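You operate a simulated robot arm through the tools that you are given. There is no shell and no other tool. Be economical: measure what you need, move in short steps, check, and stop when the job is done.

The job below is to be done with a simulated robot arm. You get a single attempt, and the scene is never put back.

TASK
Fetch the custard jar and set it in the white bowl.

It is judged by the outcome, as a careful person would: the job done as asked, and still so three seconds after it is handed in. It fails if anything else is knocked over, pushed out of place, dropped, spilled or broken.

THE ROBOT
A 7-joint arm with a two-finger parallel gripper, fixed in place. Base frame: the origin is at the foot of the arm, x ahead of it, y to its left, z up; the work surface is at about z = 0. Units: m, degrees, N and s.
With the tool pointing down near the work surface it reaches from about 0.24 to 0.62 m from the base axis. Its first joint turns from -66.0 to 66.0 degrees. Payload 2.6 kg.
The TCP is the grasp point between the finger pads, 0.03 m short of the fingertips. In the tool frame z runs along the fingers and y along their closing line. Largest opening 0.094 m; finger width 0.028, thickness 0.01; the body of the gripper, 0.05 by 0.096 m, starts 0.055 m behind the TCP.
Orientation is that of the tool frame in the base frame, as [roll, pitch, yaw] about the fixed x, y, z axes, in that order (R = Rz(yaw) Ry(pitch) Rx(roll)). With the fingers straight down and closing along the base's y, the tool's x points along the base's -x, its y along +y and its z along -z.

THE INTERFACE
- The arm moves only by the tool drive_tool. Its argument "moves" is a list of rows, each a list of 4 numbers: the shift along the base's x, y, z in units of 250 mm (1.0 is 250 mm), then the turn about the base's z in units of 45 degrees (1.0 is 45 degrees). In form: [[tx, ty, tz, twist], ...]. A call has 1 to 20 rows; each row is the pose to reach, as a shift and turn from the pose commanded when the call began. "gripper" is the opening in per cent of the stroke, from 0 (shut) to 100 (fully open), set as the call begins (left out, the last holds). A call with a number of a shift or a turn outside -1 to 1 is refused whole. Each row takes 0.2 s and may step no farther than 0.05 m and 8.6 degrees from the row before; otherwise, or with a gripper value out of range, the whole call is refused. A pose out of reach is approached as far as the arm can. The call stops where the force on the tool passes 40 N (or 10 N more than at its start, if that is more) or the arm is blocked; 0.2 s more then pass. The fingers move at their own pace (about 0.072 m/s each) and stop on an object; they squeeze with about 29 N. The grip force told is the motor's: it shows also when the fingers shut on nothing. Time passes only in rows, and 0.2 s behind the last, so rows that repeat a pose let the fingers close. It gives the time, the measured TCP pose, the force on the tool (base axes), the opening and the grip force at its end, in the units of the frame above (readings bear some noise), and new pictures: "show" is both (left out), scene, wrist or none.
- Cameras (640 x 400 px; columns grow to the right, rows downward): "scene" is fixed at [0.0092, 0.4163, 0.5665]; the picture's right is [-0.95, -0.33, 0.00], its down [-0.18, 0.52, -0.83] and it looks along [0.27, -0.79, -0.55] (base axes); focal length 321 px, centre (320, 200). "wrist" rides on the gripper at [0.076, 0.014, -0.102] in the tool frame; the picture's right is [-0.18, 0.98, 0.00], its down [-0.75, -0.14, -0.64] and it looks along [-0.63, -0.12, 0.77] (tool axes); focal length 243 px, centre (320, 200). There is no depth. A picture from a camera that has moved, and an enlarged one, comes with that camera's place and axes in the base frame and with its lens.
- enlarge(camera, box): a new picture of the part [left, top, right, bottom] of that camera's present view, enlarged. The clock stands still meanwhile.
- job_done(): hands the job in; it is judged then, once.

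Go step by step. Nothing tells you positions but the pictures and the camera data: compare them with the known pose of the tool, close in by small moves and look again before you grip or let go. The budget is 90 turns and 170 pictures, counting those below and the enlarged ones. Unless the task says otherwise, let go and move clear before handing in, and close with one line.

The tools are called after "Request:" as a command line: name --pt "numbers of a row" for each row, then --argument value for the rest, lists and objects as JSON in quotes. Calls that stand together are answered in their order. drive_tool: Moves the arm, as the interface text tells. Its arguments: {"type":"object","properties":{"moves":{"type":"array","items":{"type":"array","items":{"type":"number"}}},"gripper":{"type":"number"},"show":{"type":"string","enum":["both","scene","wrist","none"]}},"required":["moves"]} The other tools are called the same way: enlarge (camera, box) takes an enlarged picture of a part of a camera's view; job_done () hands the job in.

At the start:

```text
t: 0.0
ee_pos: [0.2352, -0.2966, 0.2539]
tcp_rot: [180.0, 0.0, 179.9]
force: [-0.1, -0.1, 0.2]
gripper_width: 0.0939
grip_force: 0.0
```

scene: 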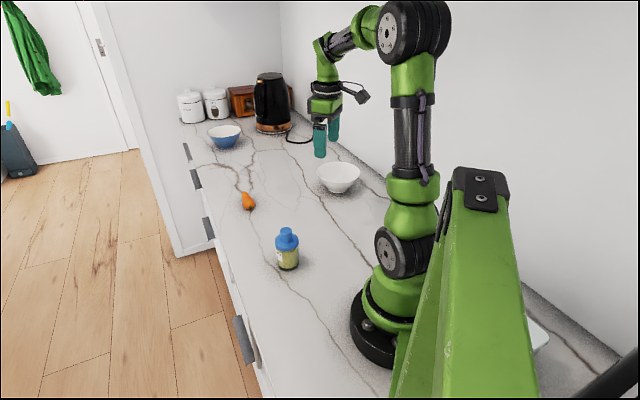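
wrist: 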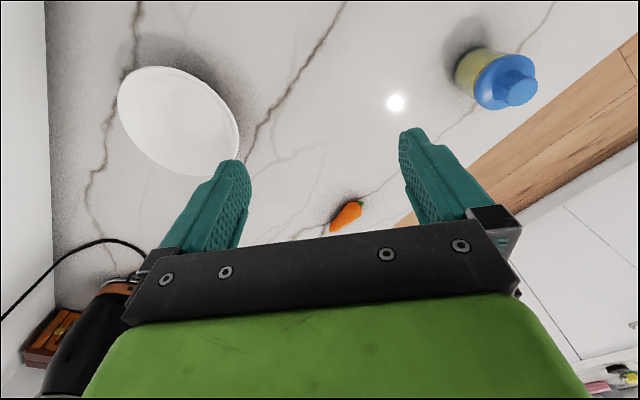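

The jar (yellow body, blue lid) seems to be near (0.27, -0.11) and the white bowl near (0.25, -0.48). I'll enlarge both to check sizes.

Request:
enlarge --camera "scene" --box '[247, 215, 327, 280]'

Request:
enlarge --camera "scene" --box '[290, 145, 390, 210]'

Request:
enlarge --camera "wrist" --box '[430, 30, 560, 130]'

```text
6.15 times, centred on (287, 248) of scene
camera zoom: at [0.0092, 0.4163, 0.5665], right [-0.95, -0.33, 0.0], down [-0.18, 0.52, -0.83], along [0.27, -0.79, -0.55], focal length 1975 px, centre (523, -92)
```

zoom: 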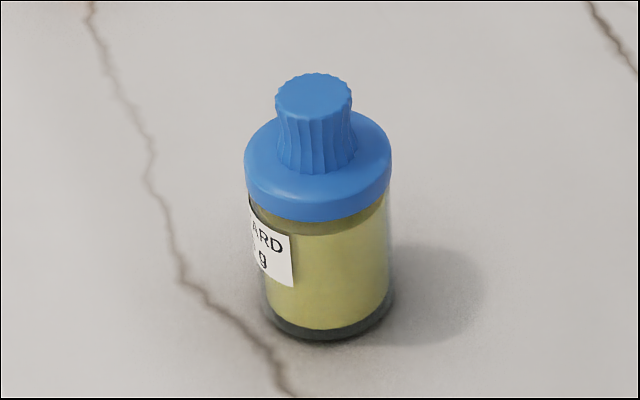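

```text
6.15 times, centred on (340, 178) of scene
camera zoom: at [0.0092, 0.4163, 0.5665], right [-0.95, -0.33, 0.0], down [-0.18, 0.52, -0.83], along [0.27, -0.79, -0.55], focal length 1975 px, centre (197, 338)
```

zoom: 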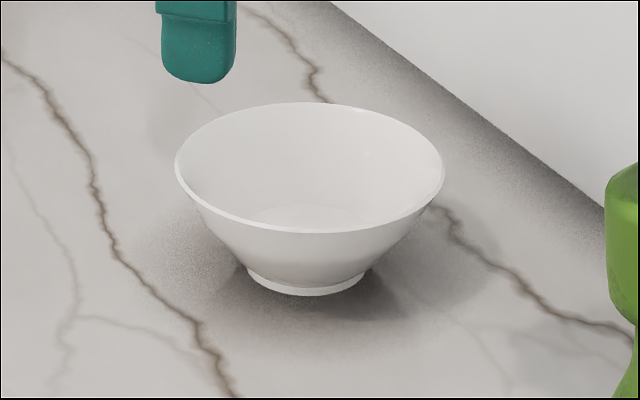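

```text
4.00 times, centred on (495, 80) of wrist
camera zoom: at [0.1596, -0.2843, 0.3562], right [0.18, 0.98, 0.0], down [0.75, -0.14, 0.64], along [0.63, -0.12, -0.77], focal length 970 px, centre (-380, 680)
```

zoom: 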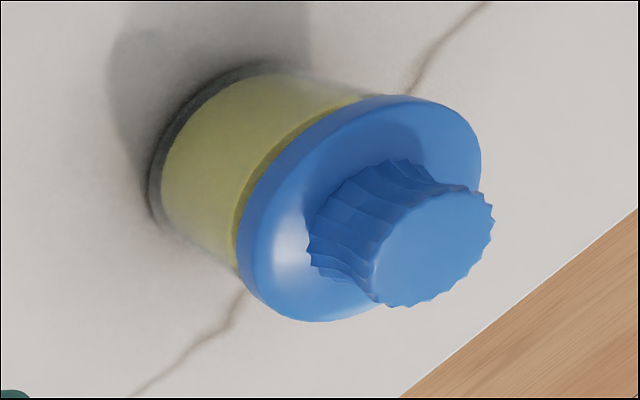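

The jar is labelled custard: centre about (0.267, -0.101), about 0.055 wide and 0.105 high. I'm moving above it with the gripper open.

Request:
drive_tool --pt "0.025 0.156 0 0" --pt "0.05 0.312 0 0" --pt "0.075 0.468 0 0" --pt "0.1 0.624 0 0" --pt "0.127 0.782 -0.08 0" --pt "0.127 0.782 -0.2 0" --pt "0.127 0.782 -0.2 0" --gripper 100

```text
t: 1.6
ee_pos: [0.2682, -0.1015, 0.204]
tcp_rot: [-180.0, 0.0, 180.0]
force: [0.3, 0.7, 0.3]
gripper_width: 0.094
grip_force: 0.1
camera wrist: at [0.1918, -0.0877, 0.3066], right [0.18, 0.98, 0.0], down [0.75, -0.14, 0.64], along [0.63, -0.12, -0.77], focal length 243 px, centre (320, 200)
```

scene: 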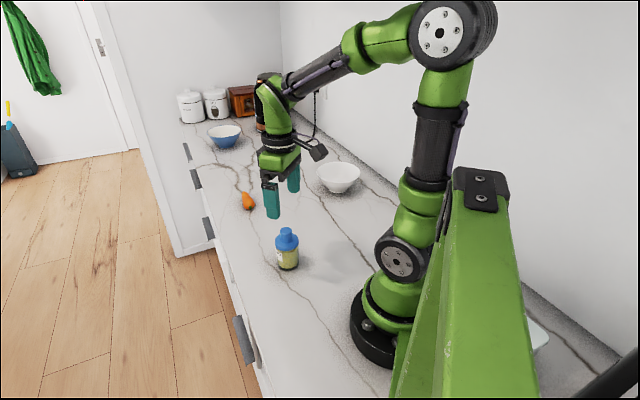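
wrist: 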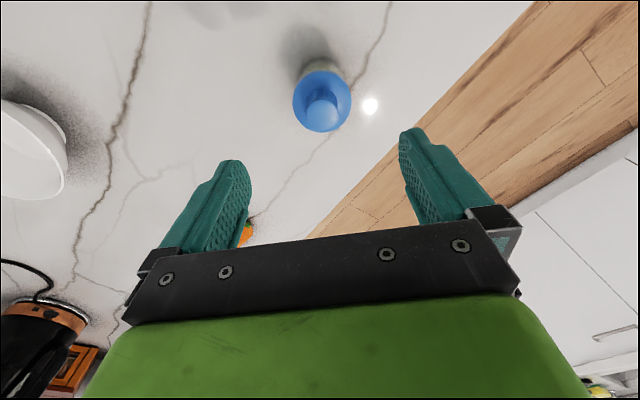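

The wrist view puts the jar at (0.266, -0.100), almost straight under the tool. I'm descending around the lid.

Request:
drive_tool --pt "-0.008 0.006 -0.14 0" --pt "-0.008 0.006 -0.28 0" --pt "-0.008 0.006 -0.38 0" --pt "-0.008 0.006 -0.46 0" --pt "-0.008 0.006 -0.536 0" --pt "-0.008 0.006 -0.536 0"

```text
t: 3.0
ee_pos: [0.2655, -0.1001, 0.0708]
tcp_rot: [-179.9, 0.0, 180.0]
force: [0.3, 0.3, -0.3]
gripper_width: 0.0941
grip_force: 0.0
camera wrist: at [0.1889, -0.0873, 0.1721], right [0.18, 0.98, 0.0], down [0.75, -0.14, 0.64], along [0.63, -0.12, -0.77], focal length 243 px, centre (320, 200)
```

scene: 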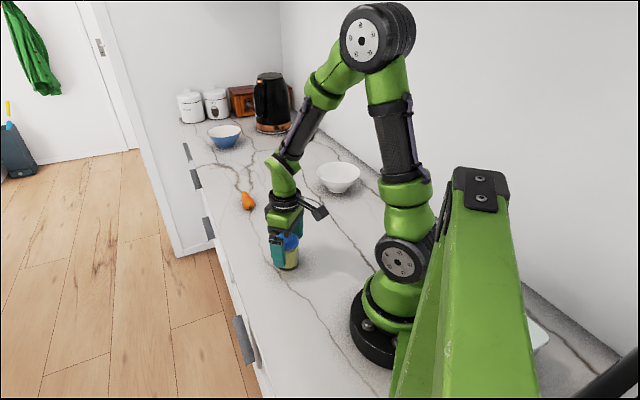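
wrist: 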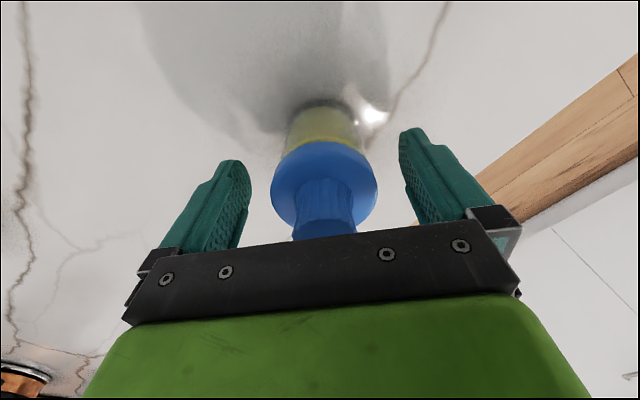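

The jar sits centred between the fingers, so I'm closing them.

Request:
drive_tool --pt "0 0 0 0" --pt "0 0 0 0" --pt "0 0 0 0" --pt "0 0 0 0" --pt "0 0 0 0" --gripper 0

```text
t: 4.2
ee_pos: [0.2658, -0.1001, 0.0695]
tcp_rot: [180.0, 0.0, 179.9]
force: [1.1, 0.4, 0.9]
gripper_width: 0.0547
grip_force: 29.6
camera wrist: at [0.189, -0.0874, 0.1724], right [0.18, 0.98, 0.0], down [0.75, -0.14, 0.64], along [0.63, -0.12, -0.77], focal length 243 px, centre (320, 200)
```

scene: 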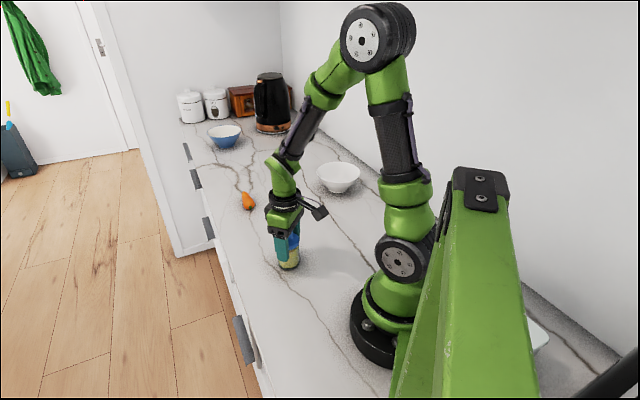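
wrist: 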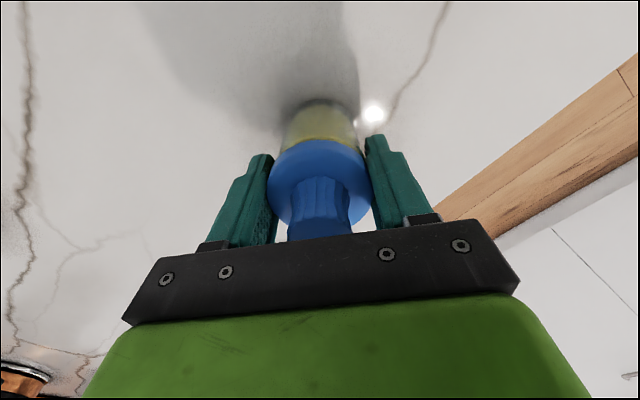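

It is gripped at 0.055 m wide, so I'm lifting it straight up.

Request:
drive_tool --pt "0 0 0.08 0" --pt "0 0 0.2 0" --pt "0 0 0.35 0" --pt "0 0 0.5 0" --pt "0 0 0.5 0"

```text
t: 5.4
ee_pos: [0.2659, -0.1012, 0.1961]
tcp_rot: [-180.0, 0.0, -180.0]
force: [0.7, -0.3, -1.1]
gripper_width: 0.0544
grip_force: 28.9
camera wrist: at [0.1889, -0.0873, 0.2978], right [0.18, 0.98, 0.0], down [0.75, -0.14, 0.64], along [0.63, -0.12, -0.77], focal length 243 px, centre (320, 200)
```

scene: 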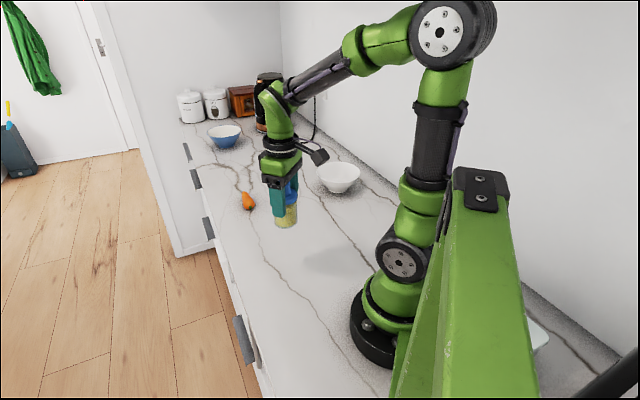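
wrist: 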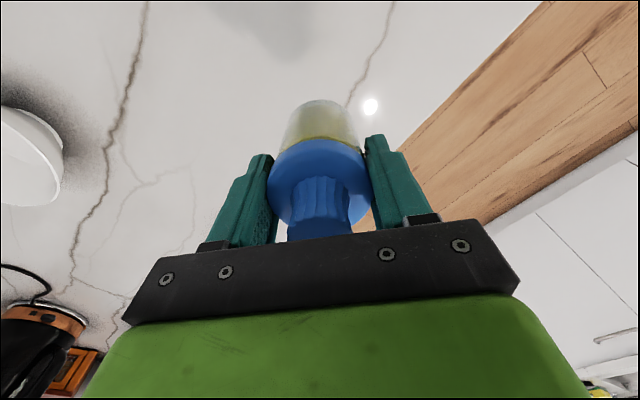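

The jar is held upright and clear of the counter. I'm carrying it toward the bowl.

Request:
drive_tool --pt "-0.01 -0.16 0 0" --pt "-0.02 -0.32 0 0" --pt "-0.03 -0.48 0 0" --pt "-0.035 -0.64 0 0" --pt "-0.04 -0.8 0 0" --pt "-0.044 -0.96 0 0" --pt "-0.044 -0.96 0 0"

Request:
drive_tool --pt "-0.004 -0.16 0 0" --pt "-0.008 -0.32 0 0" --pt "-0.01 -0.46 0 0" --pt "-0.01 -0.576 0 0" --pt "-0.01 -0.576 0 0" --pt "-0.01 -0.576 0 0"

```text
t: 7.0
ee_pos: [0.2549, -0.3416, 0.1943]
tcp_rot: [179.9, 0.0, 180.0]
force: [-0.6, -0.6, -1.4]
gripper_width: 0.0544
grip_force: 29.3
camera wrist: at [0.1783, -0.3277, 0.2968], right [0.18, 0.98, 0.0], down [0.75, -0.14, 0.64], along [0.63, -0.12, -0.77], focal length 243 px, centre (320, 200)
```

scene: 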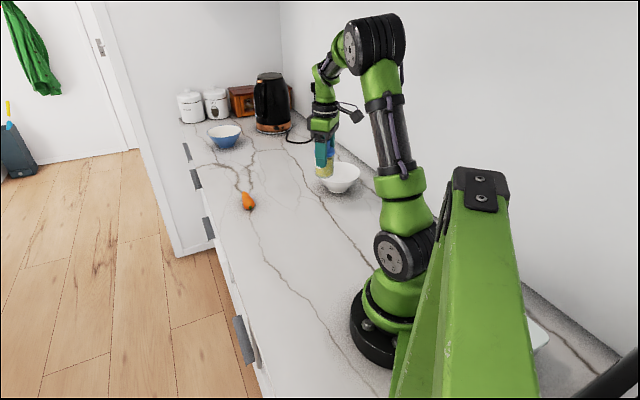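
wrist: 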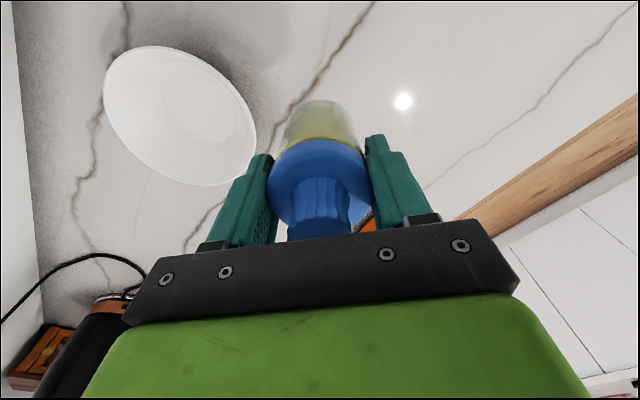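

```text
t: 8.4
ee_pos: [0.2535, -0.484, 0.1947]
tcp_rot: [-179.9, 0.0, -180.0]
force: [0.9, -0.4, -1.6]
gripper_width: 0.0544
grip_force: 29.2
camera wrist: at [0.1758, -0.4716, 0.2965], right [0.18, 0.98, 0.0], down [0.75, -0.14, 0.64], along [0.63, -0.12, -0.77], focal length 243 px, centre (320, 200)
```

scene: 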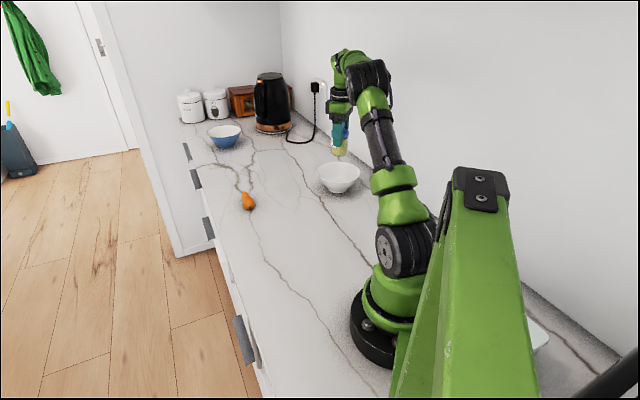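
wrist: 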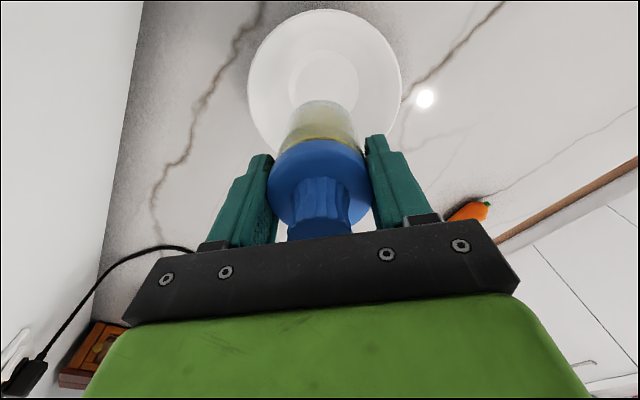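

The jar is above the bowl. I'm enlarging the view to check centring before lowering.

Request:
enlarge --camera "wrist" --box '[230, 0, 420, 160]'

Request:
enlarge --camera "scene" --box '[290, 125, 390, 210]'

```text
2.50 times, centred on (325, 80) of wrist
camera zoom: at [0.1758, -0.4716, 0.2965], right [0.18, 0.98, 0.0], down [0.75, -0.14, 0.64], along [0.63, -0.12, -0.77], focal length 606 px, centre (308, 500)
```

zoom: 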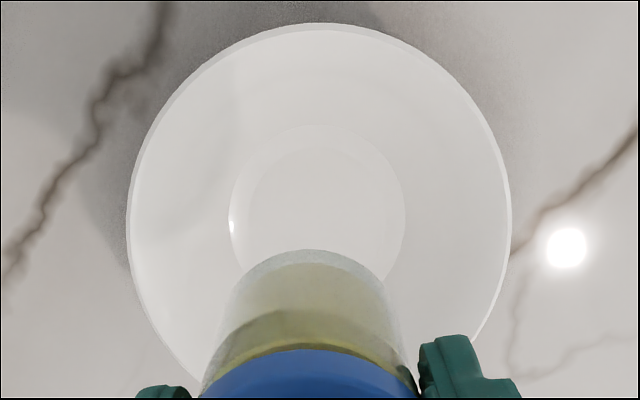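

```text
4.71 times, centred on (340, 168) of scene
camera zoom: at [0.0093, 0.4163, 0.5665], right [-0.95, -0.33, 0.0], down [-0.18, 0.52, -0.83], along [0.27, -0.79, -0.55], focal length 1510 px, centre (226, 353)
```

zoom: 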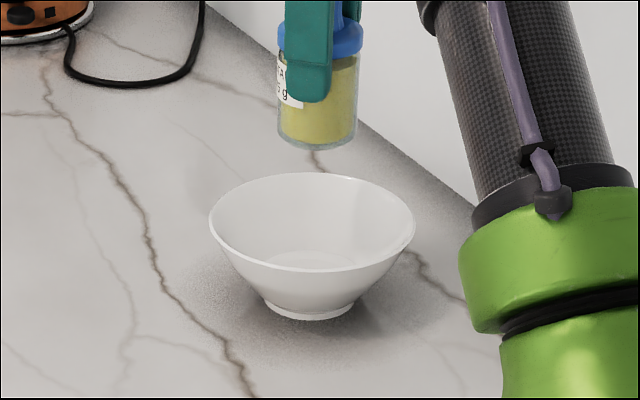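

The bowl's flat floor is about 0.075 wide and centred near (0.253, -0.482). I'm shifting a few mm and lowering to just above it.

Request:
drive_tool --pt "0.004 0.014 0 0" --pt "0.004 0.014 -0.12 0" --pt "0.004 0.014 -0.24 0" --pt "0.004 0.014 -0.33 0" --pt "0.004 0.014 -0.4 0" --pt "0.004 0.014 -0.4 0"

```text
t: 9.8
ee_pos: [0.253, -0.4816, 0.0945]
tcp_rot: [179.9, 0.0, 180.0]
force: [0.6, 0.1, -1.9]
gripper_width: 0.0542
grip_force: 29.5
camera wrist: at [0.1764, -0.4676, 0.1963], right [0.18, 0.98, 0.0], down [0.75, -0.14, 0.64], along [0.63, -0.12, -0.77], focal length 243 px, centre (320, 200)
```

scene: 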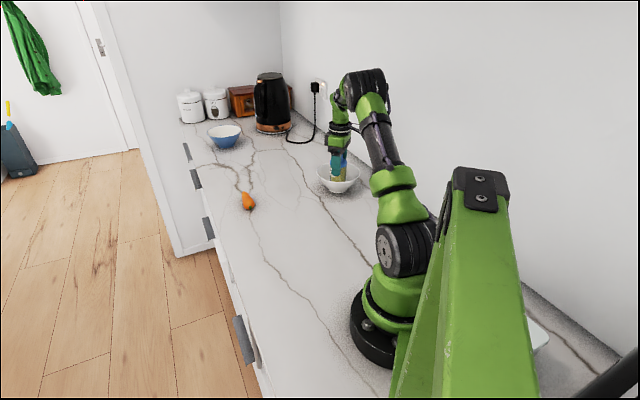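
wrist: 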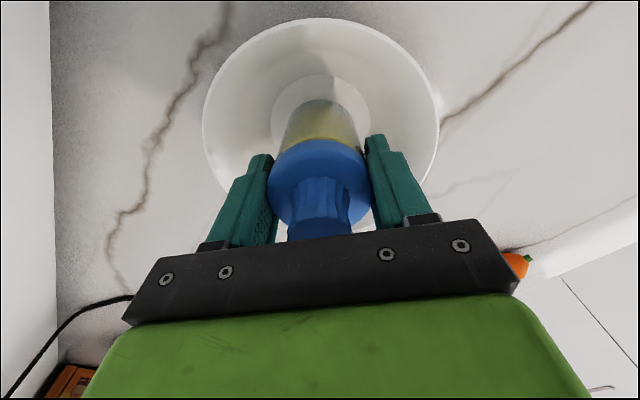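

The jar is well inside the rim with its base about 15 mm above the bowl floor. I'm lowering gently.

Request:
drive_tool --pt "0 0 -0.012 0" --pt "0 0 -0.024 0" --pt "0 0 -0.036 0" --pt "0 0 -0.036 0" --show "wrist"

Request:
drive_tool --pt "0 0 -0.006 0" --pt "0 0 -0.01 0" --pt "0 0 -0.01 0" --show "none"

```text
t: 10.8
ee_pos: [0.2536, -0.4806, 0.0846]
tcp_rot: [-179.9, 0.0, 180.0]
force: [0.1, 0.0, -2.7]
gripper_width: 0.0542
grip_force: 28.6
camera wrist: at [0.1767, -0.4679, 0.1875], right [0.18, 0.98, 0.0], down [0.75, -0.14, 0.64], along [0.63, -0.12, -0.77], focal length 243 px, centre (320, 200)
```

wrist: 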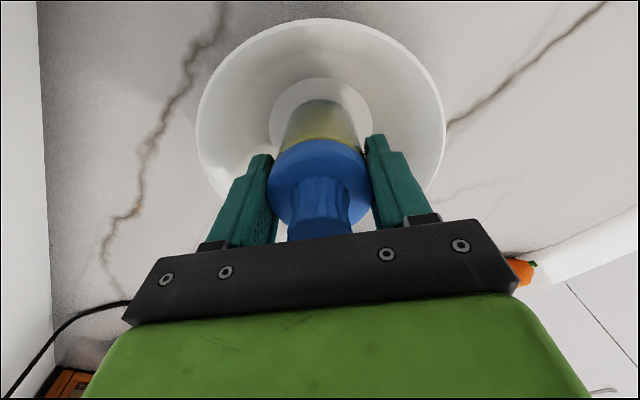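

```text
t: 11.6
ee_pos: [0.2527, -0.4807, 0.083]
tcp_rot: [180.0, 0.0, 180.0]
force: [0.5, -0.1, -2.3]
gripper_width: 0.0541
grip_force: 28.8
```

There is no contact yet at z 0.083, so I'm continuing in small steps.

Request:
drive_tool --pt "0 0 -0.006 0" --pt "0 0 -0.01 0" --pt "0 0 -0.01 0" --show "none"

Request:
drive_tool --pt "0 0 -0.004 0" --pt "0 0 -0.008 0" --pt "0 0 -0.008 0" --show "wrist"

```text
t: 12.4
ee_pos: [0.2553, -0.4803, 0.0822]
tcp_rot: [-179.8, 0.1, 179.9]
force: [0.3, 5.4, 16.5]
gripper_width: 0.054
grip_force: 29.1
```

```text
t: 13.2
ee_pos: [0.2532, -0.4805, 0.0808]
tcp_rot: [-179.8, 0.3, -179.9]
force: [7.8, -1.4, 20.9]
gripper_width: 0.0538
grip_force: 29.0
camera wrist: at [0.1777, -0.4681, 0.183], right [0.18, 0.98, 0.0], down [0.75, -0.14, 0.65], along [0.63, -0.12, -0.76], focal length 243 px, centre (320, 200)
```

wrist: 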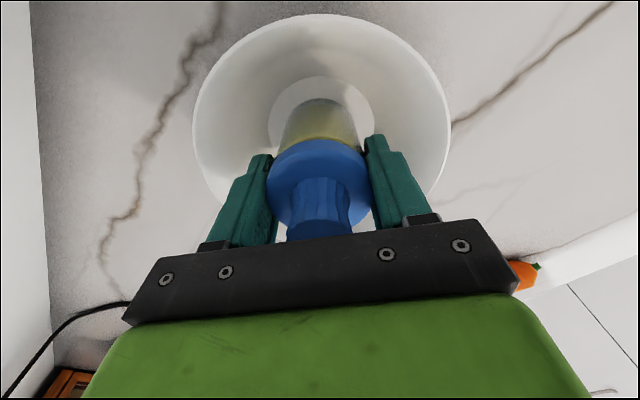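

The jar rests on the bowl floor (about 20 N). I'll ease up 2.5 mm to unload it, then open part way so the fingers stay clear of the bowl wall.

Request:
drive_tool --pt "0 0 0.01 0" --pt "0 0 0.01 0" --show "none"

```text
t: 13.8
ee_pos: [0.2527, -0.4814, 0.0813]
tcp_rot: [-180.0, -0.1, -179.9]
force: [2.3, -1.4, 7.4]
gripper_width: 0.0542
grip_force: 28.9
```

Contact is now light, so I'm opening part way.

Request:
drive_tool --pt "0 0 0 0" --pt "0 0 0 0" --pt "0 0 0 0" --gripper 78

```text
t: 14.6
ee_pos: [0.2531, -0.4805, 0.0826]
tcp_rot: [180.0, 0.0, -180.0]
force: [-0.2, 0.1, -0.3]
gripper_width: 0.0734
grip_force: 0.1
camera wrist: at [0.1767, -0.4678, 0.1839], right [0.18, 0.98, 0.0], down [0.75, -0.14, 0.64], along [0.63, -0.12, -0.77], focal length 243 px, centre (320, 200)
```

scene: 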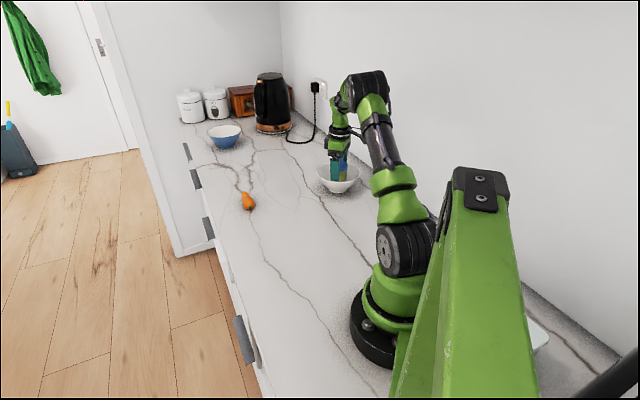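
wrist: 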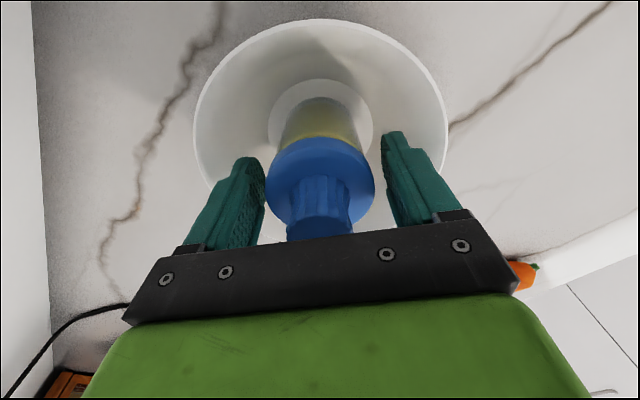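

The jar stands upright and free of the fingers. I'm raising the tool straight up and clear.

Request:
drive_tool --pt "0 -0.004 0.03 0" --pt "0 -0.004 0.08 0" --pt "0 -0.004 0.16 0" --pt "0 -0.004 0.28 0" --pt "0 0 0.42 0" --pt "0 0 0.56 0" --pt "0 0 0.56 0"

Request:
enlarge --camera "scene" --box '[290, 125, 390, 210]'

```text
t: 16.2
ee_pos: [0.2534, -0.48, 0.2212]
tcp_rot: [180.0, 0.0, -180.0]
force: [-0.1, 0.5, -0.5]
gripper_width: 0.0731
grip_force: 0.0
camera wrist: at [0.1761, -0.4675, 0.323], right [0.18, 0.98, 0.0], down [0.75, -0.14, 0.64], along [0.63, -0.12, -0.77], focal length 243 px, centre (320, 200)
```

scene: 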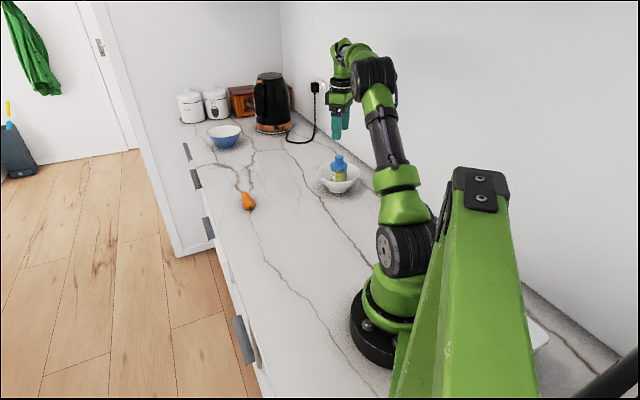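
wrist: 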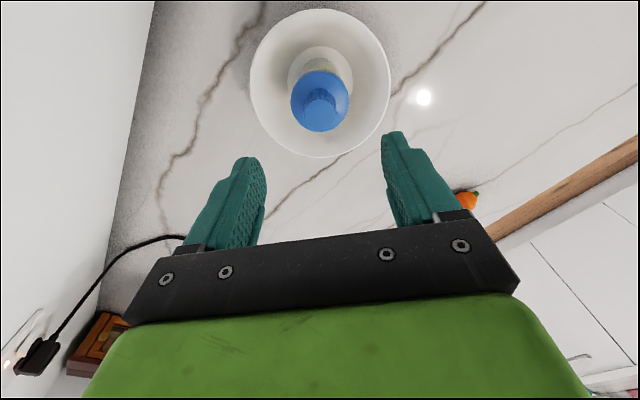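

```text
4.71 times, centred on (340, 168) of scene
camera zoom: at [0.0092, 0.4163, 0.5665], right [-0.95, -0.33, 0.0], down [-0.18, 0.52, -0.83], along [0.27, -0.79, -0.55], focal length 1510 px, centre (226, 353)
```

zoom: 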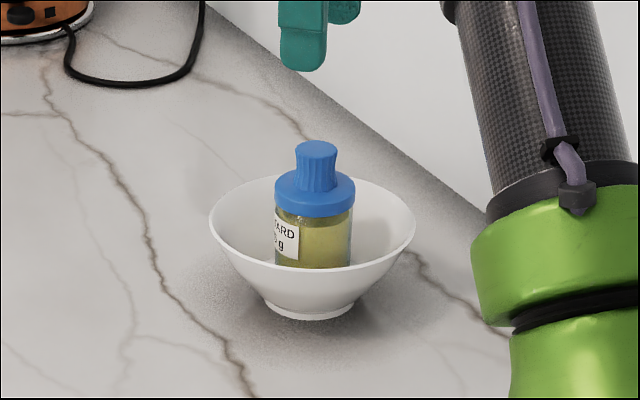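

The jar stands upright in the white bowl, the bowl has not moved and the gripper is clear. I'm handing the job in.

Request:
job_done

```text
The job is handed in.
```

The custard jar is standing upright in the white bowl, with the gripper released and clear and nothing else disturbed.
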